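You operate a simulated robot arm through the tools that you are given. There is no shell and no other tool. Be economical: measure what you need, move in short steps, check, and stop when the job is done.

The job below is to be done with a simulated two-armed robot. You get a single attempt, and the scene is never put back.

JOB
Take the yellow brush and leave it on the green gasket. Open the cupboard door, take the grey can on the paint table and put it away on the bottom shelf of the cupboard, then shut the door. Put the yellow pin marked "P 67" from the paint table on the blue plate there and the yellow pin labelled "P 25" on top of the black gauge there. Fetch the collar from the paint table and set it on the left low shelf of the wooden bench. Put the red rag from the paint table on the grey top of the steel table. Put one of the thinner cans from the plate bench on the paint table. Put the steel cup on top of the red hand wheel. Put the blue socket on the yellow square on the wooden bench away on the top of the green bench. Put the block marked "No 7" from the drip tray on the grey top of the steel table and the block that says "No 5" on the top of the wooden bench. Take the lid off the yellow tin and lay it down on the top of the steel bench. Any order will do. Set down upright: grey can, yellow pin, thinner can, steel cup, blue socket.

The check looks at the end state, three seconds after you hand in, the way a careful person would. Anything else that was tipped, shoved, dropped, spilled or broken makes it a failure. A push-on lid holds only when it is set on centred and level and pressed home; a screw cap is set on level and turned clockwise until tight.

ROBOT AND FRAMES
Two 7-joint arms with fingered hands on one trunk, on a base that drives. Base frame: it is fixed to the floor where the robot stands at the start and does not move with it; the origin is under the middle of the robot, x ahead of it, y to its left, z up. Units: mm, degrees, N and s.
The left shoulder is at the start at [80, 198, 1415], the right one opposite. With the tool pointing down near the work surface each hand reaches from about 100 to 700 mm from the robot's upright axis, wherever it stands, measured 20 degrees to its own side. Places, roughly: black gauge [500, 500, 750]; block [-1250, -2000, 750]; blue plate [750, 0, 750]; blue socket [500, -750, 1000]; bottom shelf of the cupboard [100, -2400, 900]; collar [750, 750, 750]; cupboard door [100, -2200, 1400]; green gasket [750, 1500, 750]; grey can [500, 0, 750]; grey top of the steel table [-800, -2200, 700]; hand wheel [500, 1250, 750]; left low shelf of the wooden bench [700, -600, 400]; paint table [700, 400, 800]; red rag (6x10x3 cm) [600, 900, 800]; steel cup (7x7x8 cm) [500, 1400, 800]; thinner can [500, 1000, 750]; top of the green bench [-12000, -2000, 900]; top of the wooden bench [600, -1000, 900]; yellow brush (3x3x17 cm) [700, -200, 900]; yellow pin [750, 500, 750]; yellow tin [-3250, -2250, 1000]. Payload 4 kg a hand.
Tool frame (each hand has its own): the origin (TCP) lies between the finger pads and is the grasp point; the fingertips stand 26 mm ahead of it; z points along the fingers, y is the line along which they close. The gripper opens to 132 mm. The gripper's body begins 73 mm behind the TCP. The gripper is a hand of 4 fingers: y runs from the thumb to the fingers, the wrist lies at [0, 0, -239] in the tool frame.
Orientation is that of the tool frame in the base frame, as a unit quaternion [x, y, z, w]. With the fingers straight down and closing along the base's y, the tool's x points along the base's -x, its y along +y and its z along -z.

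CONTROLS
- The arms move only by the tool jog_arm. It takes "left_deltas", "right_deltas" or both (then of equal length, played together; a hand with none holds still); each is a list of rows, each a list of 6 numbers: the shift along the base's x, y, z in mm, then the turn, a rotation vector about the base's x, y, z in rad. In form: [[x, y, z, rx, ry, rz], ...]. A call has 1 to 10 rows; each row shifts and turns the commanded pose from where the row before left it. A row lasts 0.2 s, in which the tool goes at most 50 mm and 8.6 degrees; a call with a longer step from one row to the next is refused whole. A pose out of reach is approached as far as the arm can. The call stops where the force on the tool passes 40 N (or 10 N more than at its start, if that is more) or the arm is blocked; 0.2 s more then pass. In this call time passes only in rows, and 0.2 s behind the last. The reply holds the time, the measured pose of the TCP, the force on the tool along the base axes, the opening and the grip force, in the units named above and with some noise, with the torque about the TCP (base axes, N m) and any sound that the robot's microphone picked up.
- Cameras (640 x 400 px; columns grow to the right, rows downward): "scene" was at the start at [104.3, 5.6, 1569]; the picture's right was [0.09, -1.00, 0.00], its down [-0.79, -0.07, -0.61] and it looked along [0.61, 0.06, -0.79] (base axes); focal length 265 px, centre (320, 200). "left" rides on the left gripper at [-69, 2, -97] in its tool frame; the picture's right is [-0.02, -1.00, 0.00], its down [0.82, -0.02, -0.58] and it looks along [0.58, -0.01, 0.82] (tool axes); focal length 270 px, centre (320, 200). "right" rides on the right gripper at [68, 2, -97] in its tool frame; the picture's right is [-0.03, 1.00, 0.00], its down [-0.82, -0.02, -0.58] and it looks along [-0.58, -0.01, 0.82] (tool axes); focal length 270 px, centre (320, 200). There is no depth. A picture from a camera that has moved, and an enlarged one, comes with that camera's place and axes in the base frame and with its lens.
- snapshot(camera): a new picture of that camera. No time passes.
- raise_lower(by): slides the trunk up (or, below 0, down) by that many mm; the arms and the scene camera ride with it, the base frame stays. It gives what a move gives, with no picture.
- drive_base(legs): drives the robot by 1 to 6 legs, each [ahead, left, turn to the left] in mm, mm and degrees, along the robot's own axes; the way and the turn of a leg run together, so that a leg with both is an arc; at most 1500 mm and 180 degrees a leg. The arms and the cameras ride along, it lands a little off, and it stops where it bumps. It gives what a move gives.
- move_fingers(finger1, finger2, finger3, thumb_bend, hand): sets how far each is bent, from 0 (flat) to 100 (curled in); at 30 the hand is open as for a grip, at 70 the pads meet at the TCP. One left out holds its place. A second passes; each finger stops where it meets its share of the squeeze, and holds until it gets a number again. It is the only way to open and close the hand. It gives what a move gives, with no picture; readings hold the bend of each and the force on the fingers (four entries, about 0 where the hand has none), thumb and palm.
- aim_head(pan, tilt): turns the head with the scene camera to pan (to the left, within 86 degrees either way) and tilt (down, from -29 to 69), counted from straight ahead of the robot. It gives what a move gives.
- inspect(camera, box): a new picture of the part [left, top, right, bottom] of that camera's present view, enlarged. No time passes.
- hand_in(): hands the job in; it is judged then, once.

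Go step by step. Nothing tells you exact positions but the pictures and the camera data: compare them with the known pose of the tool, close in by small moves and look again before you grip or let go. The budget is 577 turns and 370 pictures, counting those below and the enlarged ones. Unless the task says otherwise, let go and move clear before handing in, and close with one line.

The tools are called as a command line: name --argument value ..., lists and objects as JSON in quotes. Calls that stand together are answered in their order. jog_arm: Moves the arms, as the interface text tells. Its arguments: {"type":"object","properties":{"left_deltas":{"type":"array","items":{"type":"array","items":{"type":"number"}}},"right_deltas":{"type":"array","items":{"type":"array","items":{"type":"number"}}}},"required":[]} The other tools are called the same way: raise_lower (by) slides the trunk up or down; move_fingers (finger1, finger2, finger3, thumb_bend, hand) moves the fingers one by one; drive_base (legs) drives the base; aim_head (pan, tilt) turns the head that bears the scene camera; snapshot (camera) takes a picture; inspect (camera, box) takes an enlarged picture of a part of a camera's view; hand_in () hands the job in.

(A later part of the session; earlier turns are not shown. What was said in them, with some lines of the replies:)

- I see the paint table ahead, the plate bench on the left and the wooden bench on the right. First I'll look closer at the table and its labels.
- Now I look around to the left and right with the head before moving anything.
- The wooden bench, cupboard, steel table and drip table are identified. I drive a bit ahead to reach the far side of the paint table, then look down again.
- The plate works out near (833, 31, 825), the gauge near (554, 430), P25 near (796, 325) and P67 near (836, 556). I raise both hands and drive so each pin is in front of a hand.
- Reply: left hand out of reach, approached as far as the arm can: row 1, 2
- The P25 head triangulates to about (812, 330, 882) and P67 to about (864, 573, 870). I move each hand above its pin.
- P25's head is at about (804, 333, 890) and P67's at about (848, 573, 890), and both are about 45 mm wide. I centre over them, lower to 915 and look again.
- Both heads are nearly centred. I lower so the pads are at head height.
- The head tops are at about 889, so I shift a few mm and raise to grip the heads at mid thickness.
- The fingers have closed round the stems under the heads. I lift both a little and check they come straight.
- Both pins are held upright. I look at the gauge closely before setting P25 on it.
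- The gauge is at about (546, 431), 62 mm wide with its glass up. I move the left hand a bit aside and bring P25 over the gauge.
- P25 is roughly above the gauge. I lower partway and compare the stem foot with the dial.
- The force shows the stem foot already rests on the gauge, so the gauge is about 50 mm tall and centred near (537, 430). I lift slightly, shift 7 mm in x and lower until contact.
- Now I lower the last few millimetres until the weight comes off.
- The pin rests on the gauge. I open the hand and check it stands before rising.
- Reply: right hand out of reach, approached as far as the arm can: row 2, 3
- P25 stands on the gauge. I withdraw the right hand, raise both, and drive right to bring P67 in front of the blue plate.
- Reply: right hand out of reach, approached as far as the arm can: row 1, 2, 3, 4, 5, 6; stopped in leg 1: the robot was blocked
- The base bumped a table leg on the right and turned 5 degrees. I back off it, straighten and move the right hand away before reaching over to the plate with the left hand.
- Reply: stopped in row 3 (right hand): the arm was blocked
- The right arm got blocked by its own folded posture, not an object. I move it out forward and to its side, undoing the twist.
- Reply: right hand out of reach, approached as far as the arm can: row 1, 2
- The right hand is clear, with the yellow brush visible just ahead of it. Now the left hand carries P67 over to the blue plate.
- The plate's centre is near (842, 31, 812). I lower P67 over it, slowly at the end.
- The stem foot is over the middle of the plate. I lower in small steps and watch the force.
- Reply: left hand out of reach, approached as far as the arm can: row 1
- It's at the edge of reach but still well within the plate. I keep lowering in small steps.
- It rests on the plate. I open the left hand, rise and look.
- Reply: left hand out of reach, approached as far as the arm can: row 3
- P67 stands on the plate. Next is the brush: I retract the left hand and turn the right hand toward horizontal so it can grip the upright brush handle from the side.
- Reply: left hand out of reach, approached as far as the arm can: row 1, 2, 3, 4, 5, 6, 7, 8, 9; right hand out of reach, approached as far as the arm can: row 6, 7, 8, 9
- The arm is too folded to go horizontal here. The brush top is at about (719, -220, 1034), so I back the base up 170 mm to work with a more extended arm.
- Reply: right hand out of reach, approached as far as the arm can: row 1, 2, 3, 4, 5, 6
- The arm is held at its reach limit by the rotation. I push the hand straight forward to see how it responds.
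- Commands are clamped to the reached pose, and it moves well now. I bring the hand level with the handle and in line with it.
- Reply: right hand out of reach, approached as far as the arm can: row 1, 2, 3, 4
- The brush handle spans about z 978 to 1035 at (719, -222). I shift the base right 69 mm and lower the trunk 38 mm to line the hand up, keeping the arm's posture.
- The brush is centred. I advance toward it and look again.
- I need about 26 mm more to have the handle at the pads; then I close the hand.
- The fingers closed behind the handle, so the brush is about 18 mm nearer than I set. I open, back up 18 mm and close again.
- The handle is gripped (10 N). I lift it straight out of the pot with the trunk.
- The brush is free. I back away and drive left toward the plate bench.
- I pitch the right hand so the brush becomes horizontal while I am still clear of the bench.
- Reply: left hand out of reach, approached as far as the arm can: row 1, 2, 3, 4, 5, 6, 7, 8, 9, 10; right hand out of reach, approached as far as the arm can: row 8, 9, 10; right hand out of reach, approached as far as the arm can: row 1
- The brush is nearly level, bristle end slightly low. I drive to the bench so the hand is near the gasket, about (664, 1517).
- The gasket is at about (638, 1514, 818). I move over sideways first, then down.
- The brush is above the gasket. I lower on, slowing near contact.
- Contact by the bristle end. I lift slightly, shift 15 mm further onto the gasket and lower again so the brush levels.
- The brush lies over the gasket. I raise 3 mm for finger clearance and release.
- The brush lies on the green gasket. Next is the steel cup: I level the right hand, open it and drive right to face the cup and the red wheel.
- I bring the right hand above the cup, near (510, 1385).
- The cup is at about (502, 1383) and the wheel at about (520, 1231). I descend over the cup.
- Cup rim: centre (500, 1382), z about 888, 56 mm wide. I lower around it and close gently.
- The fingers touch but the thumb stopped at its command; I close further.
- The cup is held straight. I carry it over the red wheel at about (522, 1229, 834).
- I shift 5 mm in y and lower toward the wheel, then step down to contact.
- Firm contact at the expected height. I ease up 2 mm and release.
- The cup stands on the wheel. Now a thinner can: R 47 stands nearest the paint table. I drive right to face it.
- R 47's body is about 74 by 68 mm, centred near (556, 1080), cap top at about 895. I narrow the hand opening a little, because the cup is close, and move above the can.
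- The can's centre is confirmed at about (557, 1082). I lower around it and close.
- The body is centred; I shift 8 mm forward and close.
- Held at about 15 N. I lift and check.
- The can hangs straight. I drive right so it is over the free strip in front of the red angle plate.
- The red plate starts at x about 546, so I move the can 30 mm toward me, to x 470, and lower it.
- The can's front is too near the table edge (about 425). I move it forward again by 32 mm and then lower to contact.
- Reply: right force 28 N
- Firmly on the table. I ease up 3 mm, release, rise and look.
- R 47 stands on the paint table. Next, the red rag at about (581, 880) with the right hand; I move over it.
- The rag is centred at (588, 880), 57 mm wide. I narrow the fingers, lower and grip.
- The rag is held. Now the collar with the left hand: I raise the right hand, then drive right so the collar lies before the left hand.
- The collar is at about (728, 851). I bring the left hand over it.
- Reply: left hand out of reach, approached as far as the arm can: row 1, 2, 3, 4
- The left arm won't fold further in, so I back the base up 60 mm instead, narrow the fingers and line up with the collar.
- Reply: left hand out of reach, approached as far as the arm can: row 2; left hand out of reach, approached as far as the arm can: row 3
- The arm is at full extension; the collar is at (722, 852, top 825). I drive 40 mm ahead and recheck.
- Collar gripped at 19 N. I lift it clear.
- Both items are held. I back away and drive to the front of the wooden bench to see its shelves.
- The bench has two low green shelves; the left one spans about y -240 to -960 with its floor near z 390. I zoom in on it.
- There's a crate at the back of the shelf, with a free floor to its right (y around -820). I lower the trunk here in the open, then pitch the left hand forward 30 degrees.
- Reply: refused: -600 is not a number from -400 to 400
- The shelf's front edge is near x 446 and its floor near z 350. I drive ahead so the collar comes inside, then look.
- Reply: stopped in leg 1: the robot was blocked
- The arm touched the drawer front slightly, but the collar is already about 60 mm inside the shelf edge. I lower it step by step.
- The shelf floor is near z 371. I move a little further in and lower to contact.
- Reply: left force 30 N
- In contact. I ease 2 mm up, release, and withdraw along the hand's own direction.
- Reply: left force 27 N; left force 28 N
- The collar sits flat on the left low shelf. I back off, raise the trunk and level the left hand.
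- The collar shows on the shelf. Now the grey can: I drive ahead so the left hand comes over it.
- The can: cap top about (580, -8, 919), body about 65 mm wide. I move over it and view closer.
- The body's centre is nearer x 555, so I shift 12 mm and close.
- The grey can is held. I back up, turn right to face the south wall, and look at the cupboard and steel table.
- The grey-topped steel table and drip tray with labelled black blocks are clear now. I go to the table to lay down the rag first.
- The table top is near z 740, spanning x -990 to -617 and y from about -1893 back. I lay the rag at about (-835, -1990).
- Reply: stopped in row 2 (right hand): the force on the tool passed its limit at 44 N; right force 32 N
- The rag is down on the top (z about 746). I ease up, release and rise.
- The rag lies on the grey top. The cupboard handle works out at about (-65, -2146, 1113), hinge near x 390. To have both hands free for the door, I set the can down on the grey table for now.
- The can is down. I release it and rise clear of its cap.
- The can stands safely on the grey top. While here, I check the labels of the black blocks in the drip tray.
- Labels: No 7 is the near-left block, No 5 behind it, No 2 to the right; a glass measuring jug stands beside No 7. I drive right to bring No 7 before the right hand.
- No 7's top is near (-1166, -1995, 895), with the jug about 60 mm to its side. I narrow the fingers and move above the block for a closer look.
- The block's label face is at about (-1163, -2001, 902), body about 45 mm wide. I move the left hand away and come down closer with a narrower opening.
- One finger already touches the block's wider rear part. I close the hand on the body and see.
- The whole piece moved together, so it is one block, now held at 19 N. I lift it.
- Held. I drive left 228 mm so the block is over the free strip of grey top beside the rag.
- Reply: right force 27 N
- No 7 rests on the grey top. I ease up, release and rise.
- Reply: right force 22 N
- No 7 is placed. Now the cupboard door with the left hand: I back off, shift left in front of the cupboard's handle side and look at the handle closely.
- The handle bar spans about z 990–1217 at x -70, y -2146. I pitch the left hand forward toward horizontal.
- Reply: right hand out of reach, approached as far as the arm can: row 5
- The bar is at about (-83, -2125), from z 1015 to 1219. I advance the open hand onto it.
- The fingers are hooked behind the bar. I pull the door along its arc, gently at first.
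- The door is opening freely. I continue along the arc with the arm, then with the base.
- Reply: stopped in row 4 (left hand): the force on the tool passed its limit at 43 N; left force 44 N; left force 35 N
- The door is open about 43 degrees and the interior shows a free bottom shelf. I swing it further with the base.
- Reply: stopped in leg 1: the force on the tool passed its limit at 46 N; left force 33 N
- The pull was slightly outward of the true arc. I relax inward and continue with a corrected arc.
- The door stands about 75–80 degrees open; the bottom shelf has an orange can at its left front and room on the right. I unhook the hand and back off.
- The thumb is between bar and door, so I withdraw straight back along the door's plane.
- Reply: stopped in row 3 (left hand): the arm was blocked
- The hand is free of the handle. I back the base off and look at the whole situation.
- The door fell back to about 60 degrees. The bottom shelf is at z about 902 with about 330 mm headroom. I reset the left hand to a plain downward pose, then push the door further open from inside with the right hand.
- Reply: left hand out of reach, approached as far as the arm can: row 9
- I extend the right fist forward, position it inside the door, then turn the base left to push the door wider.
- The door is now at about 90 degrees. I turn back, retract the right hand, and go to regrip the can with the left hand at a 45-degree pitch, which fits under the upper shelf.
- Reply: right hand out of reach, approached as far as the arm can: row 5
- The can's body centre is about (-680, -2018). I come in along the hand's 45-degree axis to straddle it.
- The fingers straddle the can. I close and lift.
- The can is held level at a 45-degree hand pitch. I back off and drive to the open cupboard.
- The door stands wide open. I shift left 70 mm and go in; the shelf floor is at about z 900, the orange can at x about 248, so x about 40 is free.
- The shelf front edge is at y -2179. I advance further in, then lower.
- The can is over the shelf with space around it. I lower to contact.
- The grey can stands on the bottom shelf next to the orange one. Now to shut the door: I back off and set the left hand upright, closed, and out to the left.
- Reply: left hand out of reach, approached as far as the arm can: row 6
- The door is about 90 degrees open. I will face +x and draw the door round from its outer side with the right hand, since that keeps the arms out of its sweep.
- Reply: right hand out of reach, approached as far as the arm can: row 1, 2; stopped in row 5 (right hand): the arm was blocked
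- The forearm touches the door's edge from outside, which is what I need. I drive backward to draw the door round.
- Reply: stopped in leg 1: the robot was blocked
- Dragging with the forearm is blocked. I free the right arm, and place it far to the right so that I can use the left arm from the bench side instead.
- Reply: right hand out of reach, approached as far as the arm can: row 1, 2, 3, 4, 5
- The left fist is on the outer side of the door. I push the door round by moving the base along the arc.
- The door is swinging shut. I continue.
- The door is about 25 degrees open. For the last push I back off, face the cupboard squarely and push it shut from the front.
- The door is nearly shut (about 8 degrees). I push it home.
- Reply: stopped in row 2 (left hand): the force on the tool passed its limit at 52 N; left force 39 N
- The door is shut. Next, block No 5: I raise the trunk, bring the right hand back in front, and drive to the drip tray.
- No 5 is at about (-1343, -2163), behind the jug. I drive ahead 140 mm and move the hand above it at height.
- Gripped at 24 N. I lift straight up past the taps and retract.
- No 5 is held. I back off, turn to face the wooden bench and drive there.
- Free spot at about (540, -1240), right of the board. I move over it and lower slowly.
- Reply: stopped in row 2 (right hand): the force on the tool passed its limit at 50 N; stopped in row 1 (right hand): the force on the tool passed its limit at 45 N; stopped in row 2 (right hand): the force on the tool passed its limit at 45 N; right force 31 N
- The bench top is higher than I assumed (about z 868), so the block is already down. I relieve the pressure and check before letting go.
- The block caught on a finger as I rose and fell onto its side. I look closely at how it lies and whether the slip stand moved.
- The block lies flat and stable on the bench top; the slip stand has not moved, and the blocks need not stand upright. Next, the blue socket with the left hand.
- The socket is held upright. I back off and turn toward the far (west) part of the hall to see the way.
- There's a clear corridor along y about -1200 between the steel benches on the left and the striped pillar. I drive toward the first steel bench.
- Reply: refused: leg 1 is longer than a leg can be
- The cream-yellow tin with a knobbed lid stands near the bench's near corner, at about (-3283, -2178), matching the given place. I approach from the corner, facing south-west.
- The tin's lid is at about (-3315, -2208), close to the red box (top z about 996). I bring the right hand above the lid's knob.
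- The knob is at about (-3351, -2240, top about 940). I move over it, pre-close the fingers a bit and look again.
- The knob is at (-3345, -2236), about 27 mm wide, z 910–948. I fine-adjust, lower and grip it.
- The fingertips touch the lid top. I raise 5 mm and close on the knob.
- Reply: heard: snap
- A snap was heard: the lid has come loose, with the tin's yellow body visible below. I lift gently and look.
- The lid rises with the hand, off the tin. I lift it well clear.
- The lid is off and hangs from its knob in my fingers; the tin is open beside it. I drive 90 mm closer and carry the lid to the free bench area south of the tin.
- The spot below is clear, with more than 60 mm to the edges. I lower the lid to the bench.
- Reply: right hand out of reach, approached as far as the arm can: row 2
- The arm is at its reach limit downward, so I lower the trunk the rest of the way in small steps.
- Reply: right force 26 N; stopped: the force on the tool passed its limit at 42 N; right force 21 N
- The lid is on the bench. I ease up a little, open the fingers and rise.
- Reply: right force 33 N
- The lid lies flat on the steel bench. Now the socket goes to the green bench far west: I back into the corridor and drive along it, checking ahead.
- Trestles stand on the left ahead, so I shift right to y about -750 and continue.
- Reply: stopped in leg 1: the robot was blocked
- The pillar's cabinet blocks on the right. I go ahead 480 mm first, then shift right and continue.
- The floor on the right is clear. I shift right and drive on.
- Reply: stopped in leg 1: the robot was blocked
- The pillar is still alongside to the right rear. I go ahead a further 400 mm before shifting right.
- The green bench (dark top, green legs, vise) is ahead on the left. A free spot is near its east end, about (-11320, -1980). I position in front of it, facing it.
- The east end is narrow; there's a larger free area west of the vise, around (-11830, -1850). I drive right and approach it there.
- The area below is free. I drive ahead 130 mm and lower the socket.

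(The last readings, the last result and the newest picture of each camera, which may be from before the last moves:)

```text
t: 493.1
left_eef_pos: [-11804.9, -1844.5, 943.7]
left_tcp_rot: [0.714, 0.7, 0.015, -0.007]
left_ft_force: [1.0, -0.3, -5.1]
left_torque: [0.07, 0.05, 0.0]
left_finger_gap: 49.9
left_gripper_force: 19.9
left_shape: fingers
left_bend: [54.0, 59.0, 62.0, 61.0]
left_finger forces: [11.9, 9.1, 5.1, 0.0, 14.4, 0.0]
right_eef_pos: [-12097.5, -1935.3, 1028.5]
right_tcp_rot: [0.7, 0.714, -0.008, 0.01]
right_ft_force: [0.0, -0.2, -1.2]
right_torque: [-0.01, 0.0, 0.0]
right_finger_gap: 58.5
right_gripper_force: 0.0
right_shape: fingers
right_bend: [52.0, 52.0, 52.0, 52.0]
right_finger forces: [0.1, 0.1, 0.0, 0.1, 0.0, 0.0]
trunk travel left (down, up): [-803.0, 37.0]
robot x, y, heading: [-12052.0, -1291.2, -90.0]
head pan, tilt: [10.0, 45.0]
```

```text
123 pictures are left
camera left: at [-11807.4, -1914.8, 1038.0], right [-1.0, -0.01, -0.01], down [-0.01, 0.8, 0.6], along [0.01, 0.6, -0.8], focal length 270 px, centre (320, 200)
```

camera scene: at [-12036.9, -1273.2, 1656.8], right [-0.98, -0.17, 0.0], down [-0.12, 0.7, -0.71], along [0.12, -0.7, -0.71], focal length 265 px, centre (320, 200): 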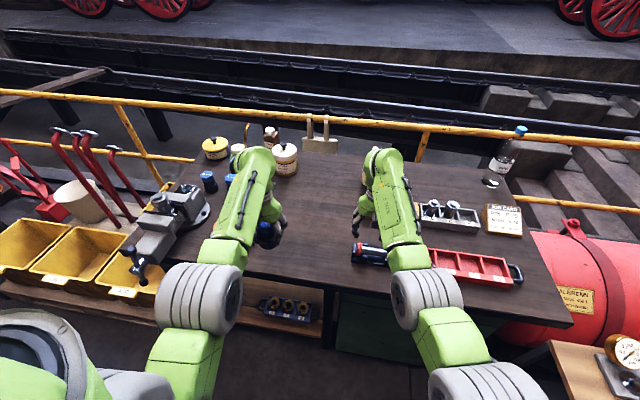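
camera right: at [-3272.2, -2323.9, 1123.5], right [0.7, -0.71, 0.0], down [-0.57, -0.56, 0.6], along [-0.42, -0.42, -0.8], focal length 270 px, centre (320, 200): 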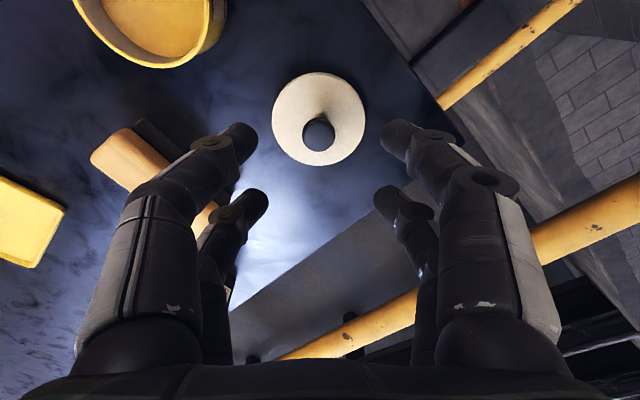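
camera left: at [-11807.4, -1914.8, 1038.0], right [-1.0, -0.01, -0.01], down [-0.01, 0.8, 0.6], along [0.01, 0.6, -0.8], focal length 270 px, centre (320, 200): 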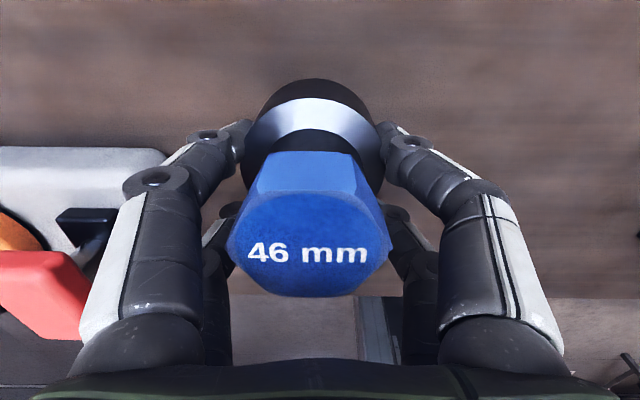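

The vise is close on the left side, so I shift 50 mm away from it before going lower.

jog_arm --left_deltas '[[-25, 0, 5, 0, 0, 0], [-30, 0, 0, 0, 0, 0]]'

snapshot --camera "left"

```text
t: 493.8
left_eef_pos: [-11861.4, -1843.9, 949.5]
left_tcp_rot: [0.714, 0.7, 0.015, -0.007]
left_ft_force: [0.0, 0.4, -5.8]
left_torque: [0.04, 0.0, -0.04]
left_finger_gap: 49.9
left_gripper_force: 20.9
left_shape: fingers
left_bend: [54.0, 59.0, 62.0, 61.0]
left_finger forces: [12.0, 9.4, 5.2, 0.1, 14.7, 0.0]
right_eef_pos: [-12099.9, -1933.9, 1028.5]
right_tcp_rot: [0.7, 0.714, -0.007, 0.01]
right_ft_force: [-0.3, -0.1, -0.2]
right_torque: [-0.05, -0.04, 0.02]
right_finger_gap: 58.9
right_gripper_force: 0.0
right_shape: fingers
right_bend: [52.0, 52.0, 52.0, 52.0]
right_finger forces: [0.0, 0.0, 0.0, 0.0, 0.0, 0.0]
trunk travel left (down, up): [-803.0, 37.0]
robot x, y, heading: [-12052.3, -1289.7, -90.3]
head pan, tilt: [10.0, 45.0]
```

```text
122 pictures are left
camera left: at [-11864.0, -1914.1, 1044.3], right [-1.0, -0.01, -0.01], down [-0.01, 0.8, 0.6], along [0.01, 0.6, -0.8], focal length 270 px, centre (320, 200)
```

left: 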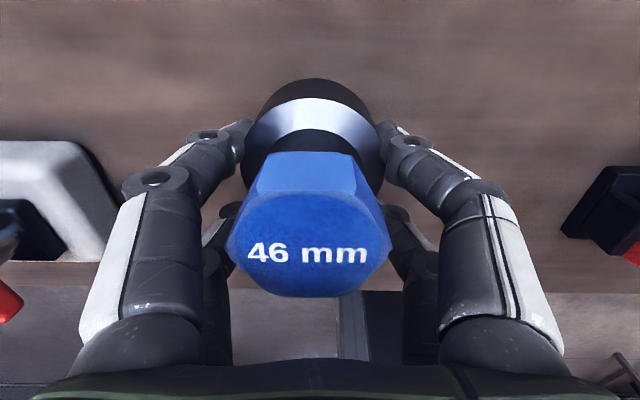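

jog_arm --left_deltas '[[0, 0, -20, 0, 0, 0], [0, 0, -15, 0, 0, 0]]'

jog_arm --left_deltas '[[0, 0, -6, 0, 0, 0], [0, 0, -5, 0, 0, 0]]'

jog_arm --left_deltas '[[0, 0, -5, 0, 0, 0], [0, 0, -4, 0, 0, 0]]'

```text
t: 494.4
left_eef_pos: [-11862.4, -1844.4, 923.7]
left_tcp_rot: [0.714, 0.7, 0.009, 0.0]
left_ft_force: [2.0, -4.0, 28.7]
left_torque: [-0.14, -0.4, -0.09]
left_finger_gap: 48.8
left_gripper_force: 22.1
left_shape: fingers
left_bend: [55.0, 61.0, 64.0, 63.0]
left_finger forces: [12.9, 11.9, 5.4, 0.0, 13.3, 0.0]
right_eef_pos: [-12100.5, -1928.2, 1032.1]
right_tcp_rot: [0.7, 0.714, -0.009, 0.013]
right_ft_force: [-0.4, 0.3, 0.2]
right_torque: [-0.05, -0.03, 0.02]
right_finger_gap: 58.5
right_gripper_force: 0.1
right_shape: fingers
right_bend: [52.0, 52.0, 52.0, 52.0]
right_finger forces: [0.0, 0.0, 0.0, 0.1, 0.0, 0.1]
trunk travel left (down, up): [-803.0, 37.0]
robot x, y, heading: [-12054.0, -1292.6, -90.0]
head pan, tilt: [10.0, 45.0]
```

```text
t: 495.1
left_eef_pos: [-11861.6, -1849.6, 912.5]
left_tcp_rot: [0.714, 0.7, 0.009, 0.001]
left_ft_force: [-1.5, 11.0, 23.8]
left_torque: [0.2, -0.07, 0.1]
left_finger_gap: 48.1
left_gripper_force: 22.7
left_shape: fingers
left_bend: [55.0, 60.0, 63.0, 63.0]
left_finger forces: [9.9, 12.7, 9.1, 0.0, 13.9, 0.1]
right_eef_pos: [-12099.6, -1931.0, 1030.8]
right_tcp_rot: [0.7, 0.714, -0.007, 0.011]
right_ft_force: [0.2, 0.2, 0.3]
right_torque: [0.0, -0.01, 0.01]
right_finger_gap: 58.7
right_gripper_force: 0.1
right_shape: fingers
right_bend: [52.0, 52.0, 52.0, 52.0]
right_finger forces: [0.1, 0.0, 0.1, 0.0, 0.0, 0.0]
trunk travel left (down, up): [-803.0, 37.0]
robot x, y, heading: [-12050.7, -1292.4, -90.0]
head pan, tilt: [10.0, 45.0]
stopped in row 2 (left hand): the force on the tool passed its limit at 41 N (the readings are from after the stop); the commanded pose is now the measured one
```

```text
t: 495.6
left_eef_pos: [-11861.1, -1852.4, 911.0]
left_tcp_rot: [0.714, 0.7, 0.003, 0.005]
left_ft_force: [-2.0, 12.8, 28.7]
left_torque: [0.27, -0.12, 0.1]
left_finger_gap: 48.3
left_gripper_force: 24.5
left_shape: fingers
left_bend: [55.0, 61.0, 64.0, 63.0]
left_finger forces: [12.0, 13.4, 9.7, 0.0, 13.9, 0.0]
right_eef_pos: [-12098.8, -1929.4, 1030.4]
right_tcp_rot: [0.7, 0.714, -0.009, 0.012]
right_ft_force: [-0.6, 0.2, -0.2]
right_torque: [0.02, -0.01, 0.01]
right_finger_gap: 58.7
right_gripper_force: 0.0
right_shape: fingers
right_bend: [52.0, 52.0, 52.0, 52.0]
right_finger forces: [0.0, 0.0, 0.0, 0.0, 0.0, 0.0]
trunk travel left (down, up): [-803.0, 37.0]
robot x, y, heading: [-12052.6, -1293.1, -89.9]
head pan, tilt: [10.0, 45.0]
stopped in row 2 (left hand): the force on the tool passed its limit at 45 N (the readings are from after the stop); the commanded pose is now the measured one
```

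Contact came earlier than expected and the hand slid down the socket a bit. I ease off and look.

jog_arm --left_deltas '[[0, 3, 3, 0, 0, 0]]'

snapshot --camera "left"

inspect --camera "scene" --box '[200, 180, 340, 280]'

```text
t: 496.0
left_eef_pos: [-11861.2, -1851.8, 912.1]
left_tcp_rot: [0.714, 0.7, 0.004, 0.004]
left_ft_force: [0.3, -3.7, 16.0]
left_torque: [-0.11, -0.07, -0.04]
left_finger_gap: 48.0
left_gripper_force: 21.4
left_shape: fingers
left_bend: [55.0, 61.0, 64.0, 63.0]
left_finger forces: [11.9, 10.5, 6.4, 0.0, 14.3, 0.0]
right_eef_pos: [-12098.7, -1933.2, 1029.4]
right_tcp_rot: [0.702, 0.712, -0.008, 0.011]
right_ft_force: [0.4, 0.3, -0.3]
right_torque: [0.0, -0.02, 0.0]
right_finger_gap: 58.6
right_gripper_force: 0.2
right_shape: fingers
right_bend: [52.0, 52.0, 52.0, 52.0]
right_finger forces: [0.0, 0.0, 0.0, 0.1, 0.0, 0.0]
trunk travel left (down, up): [-803.0, 37.0]
robot x, y, heading: [-12048.2, -1296.6, -90.3]
head pan, tilt: [10.0, 45.0]
```

```text
121 pictures are left
camera left: at [-11862.9, -1918.6, 1009.0], right [-1.0, -0.01, -0.01], down [-0.01, 0.82, 0.58], along [0.01, 0.58, -0.82], focal length 270 px, centre (320, 200)
```

left: 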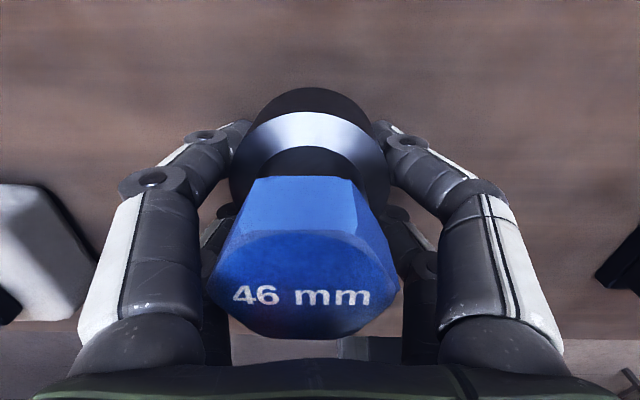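

```text
4.00 times, centred on (270, 230) of scene
camera zoom: at [-12038.0, -1404.3, 1656.7], right [-0.98, -0.17, 0.0], down [-0.12, 0.7, -0.71], along [0.12, -0.7, -0.71], focal length 1061 px, centre (520, 80)
```

zoom: 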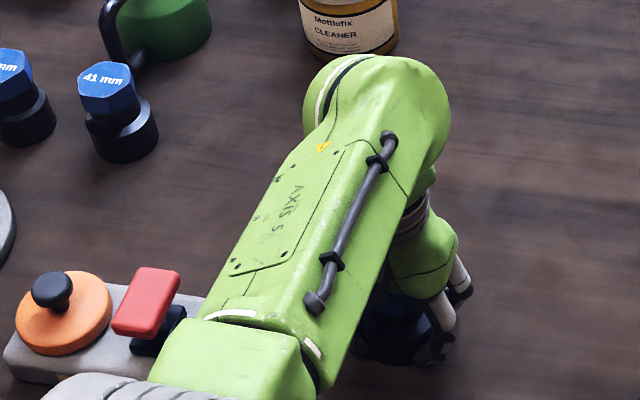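

The socket stands upright on the bench. I open the hand fully and check forces before rising.

move_fingers --hand "left" --finger1 34 --finger2 34 --finger3 34 --thumb_bend 34

snapshot --camera "left"

```text
t: 497.0
left_eef_pos: [-11860.2, -1850.4, 910.3]
left_tcp_rot: [0.714, 0.7, 0.007, 0.001]
left_ft_force: [0.1, -0.1, 0.7]
left_torque: [0.01, -0.01, 0.01]
left_finger_gap: 119.5
left_gripper_force: 0.1
left_shape: fingers
left_bend: [34.0, 34.0, 34.0, 34.0]
left_finger forces: [0.0, 0.0, 0.0, 0.0, 0.0, 0.0]
right_eef_pos: [-12098.0, -1933.0, 1029.2]
right_tcp_rot: [0.701, 0.713, -0.008, 0.011]
right_ft_force: [-0.2, 0.0, 0.2]
right_torque: [0.01, -0.01, 0.01]
right_finger_gap: 58.6
right_gripper_force: 0.1
right_shape: fingers
right_bend: [52.0, 52.0, 52.0, 52.0]
right_finger forces: [0.0, 0.0, 0.0, 0.0, 0.0, 0.0]
trunk travel left (down, up): [-803.0, 37.0]
robot x, y, heading: [-12051.2, -1291.0, -90.0]
head pan, tilt: [10.0, 45.0]
```

```text
119 pictures are left
camera left: at [-11862.2, -1916.9, 1006.5], right [-1.0, -0.01, -0.01], down [-0.01, 0.81, 0.58], along [0.01, 0.58, -0.81], focal length 270 px, centre (320, 200)
```

left: 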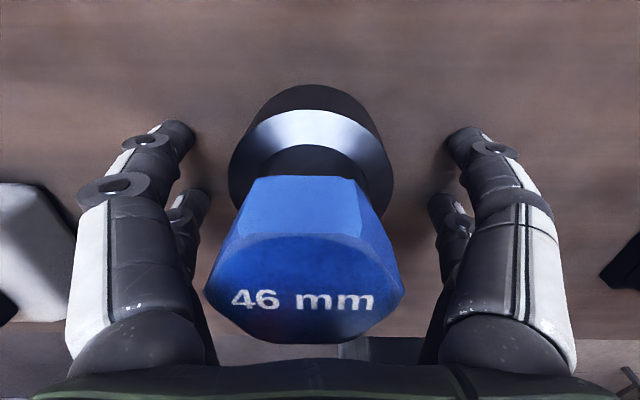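

It is free and standing. I rise and confirm.

jog_arm --left_deltas '[[0, 0, 30, 0, 0, 0], [0, 0, 40, 0, 0, 0], [0, 0, 40, 0, 0, 0], [0, 30, 20, 0, 0, 0], [0, 40, 0, 0, 0, 0]]'

snapshot --camera "scene"

```text
t: 498.2
left_eef_pos: [-11861.6, -1778.0, 1041.4]
left_tcp_rot: [0.713, 0.701, 0.006, 0.003]
left_ft_force: [0.4, 0.4, 0.3]
left_torque: [-0.02, 0.01, 0.0]
left_finger_gap: 120.1
left_gripper_force: 0.0
left_shape: fingers
left_bend: [34.0, 34.0, 34.0, 34.0]
left_finger forces: [0.0, 0.0, 0.1, 0.0, 0.0, 0.1]
right_eef_pos: [-12098.8, -1930.6, 1029.8]
right_tcp_rot: [0.7, 0.714, -0.008, 0.011]
right_ft_force: [0.4, 0.3, -0.2]
right_torque: [-0.04, 0.0, 0.01]
right_finger_gap: 58.8
right_gripper_force: 0.0
right_shape: fingers
right_bend: [52.0, 52.0, 52.0, 52.0]
right_finger forces: [0.1, 0.1, 0.0, 0.1, 0.0, 0.0]
trunk travel left (down, up): [-803.0, 37.0]
robot x, y, heading: [-12050.5, -1290.9, -90.3]
head pan, tilt: [10.0, 45.0]
```

```text
118 pictures are left
camera scene: at [-12037.1, -1400.7, 1657.0], right [-0.98, -0.17, 0.0], down [-0.12, 0.69, -0.71], along [0.12, -0.7, -0.71], focal length 265 px, centre (320, 200)
```

scene: 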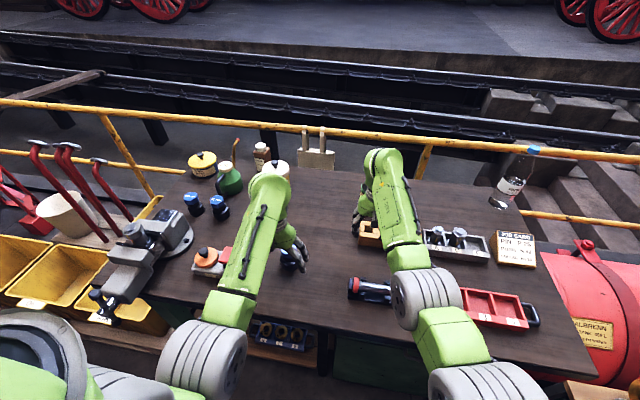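

drive_base --legs '[[-350, 0, 0]]'

snapshot --camera "scene"

```text
t: 500.4
left_eef_pos: [-11861.1, -1435.3, 1037.9]
left_tcp_rot: [0.715, 0.699, 0.007, 0.002]
left_ft_force: [0.3, 0.6, -0.1]
left_torque: [0.01, 0.02, -0.04]
left_finger_gap: 119.9
left_gripper_force: 0.0
left_shape: fingers
left_bend: [34.0, 34.0, 34.0, 34.0]
left_finger forces: [0.1, 0.0, 0.1, 0.1, 0.0, 0.0]
right_eef_pos: [-12098.5, -1587.6, 1027.0]
right_tcp_rot: [0.702, 0.713, -0.007, 0.009]
right_ft_force: [0.7, 0.6, 0.3]
right_torque: [0.03, 0.02, 0.0]
right_finger_gap: 58.7
right_gripper_force: 0.1
right_shape: fingers
right_bend: [52.0, 52.0, 52.0, 52.0]
right_finger forces: [0.1, 0.0, 0.0, 0.1, 0.1, 0.0]
trunk travel left (down, up): [-803.0, 37.0]
robot x, y, heading: [-12052.8, -947.3, -90.2]
head pan, tilt: [10.0, 45.0]
```

```text
117 pictures are left
camera scene: at [-12036.8, -1060.9, 1656.3], right [-0.99, -0.17, 0.0], down [-0.12, 0.7, -0.71], along [0.12, -0.69, -0.71], focal length 265 px, centre (320, 200)
```

scene: 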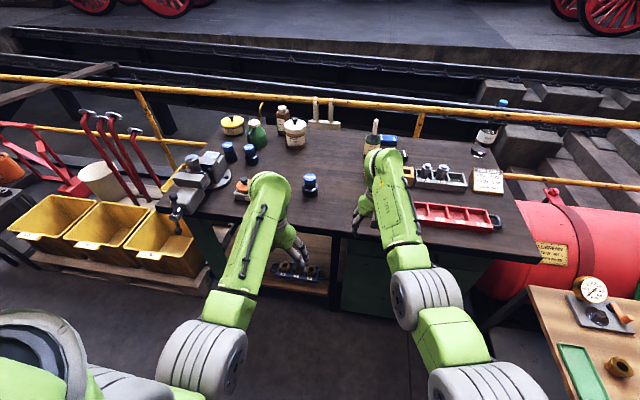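

Done: every item in the job is in its place, the cupboard door is shut and both hands are clear. Block No 5 fell onto its side as I let go and lies flat on the wooden bench, next to the stores slip, which did not move.

hand_in

```text
The job is handed in.
```

I handed the job in with every item in its place as far as my last views showed, the cupboard door shut and both hands empty and clear; block No 5 is the one flaw, as it fell onto its side when I let go and lies flat on the wooden bench.
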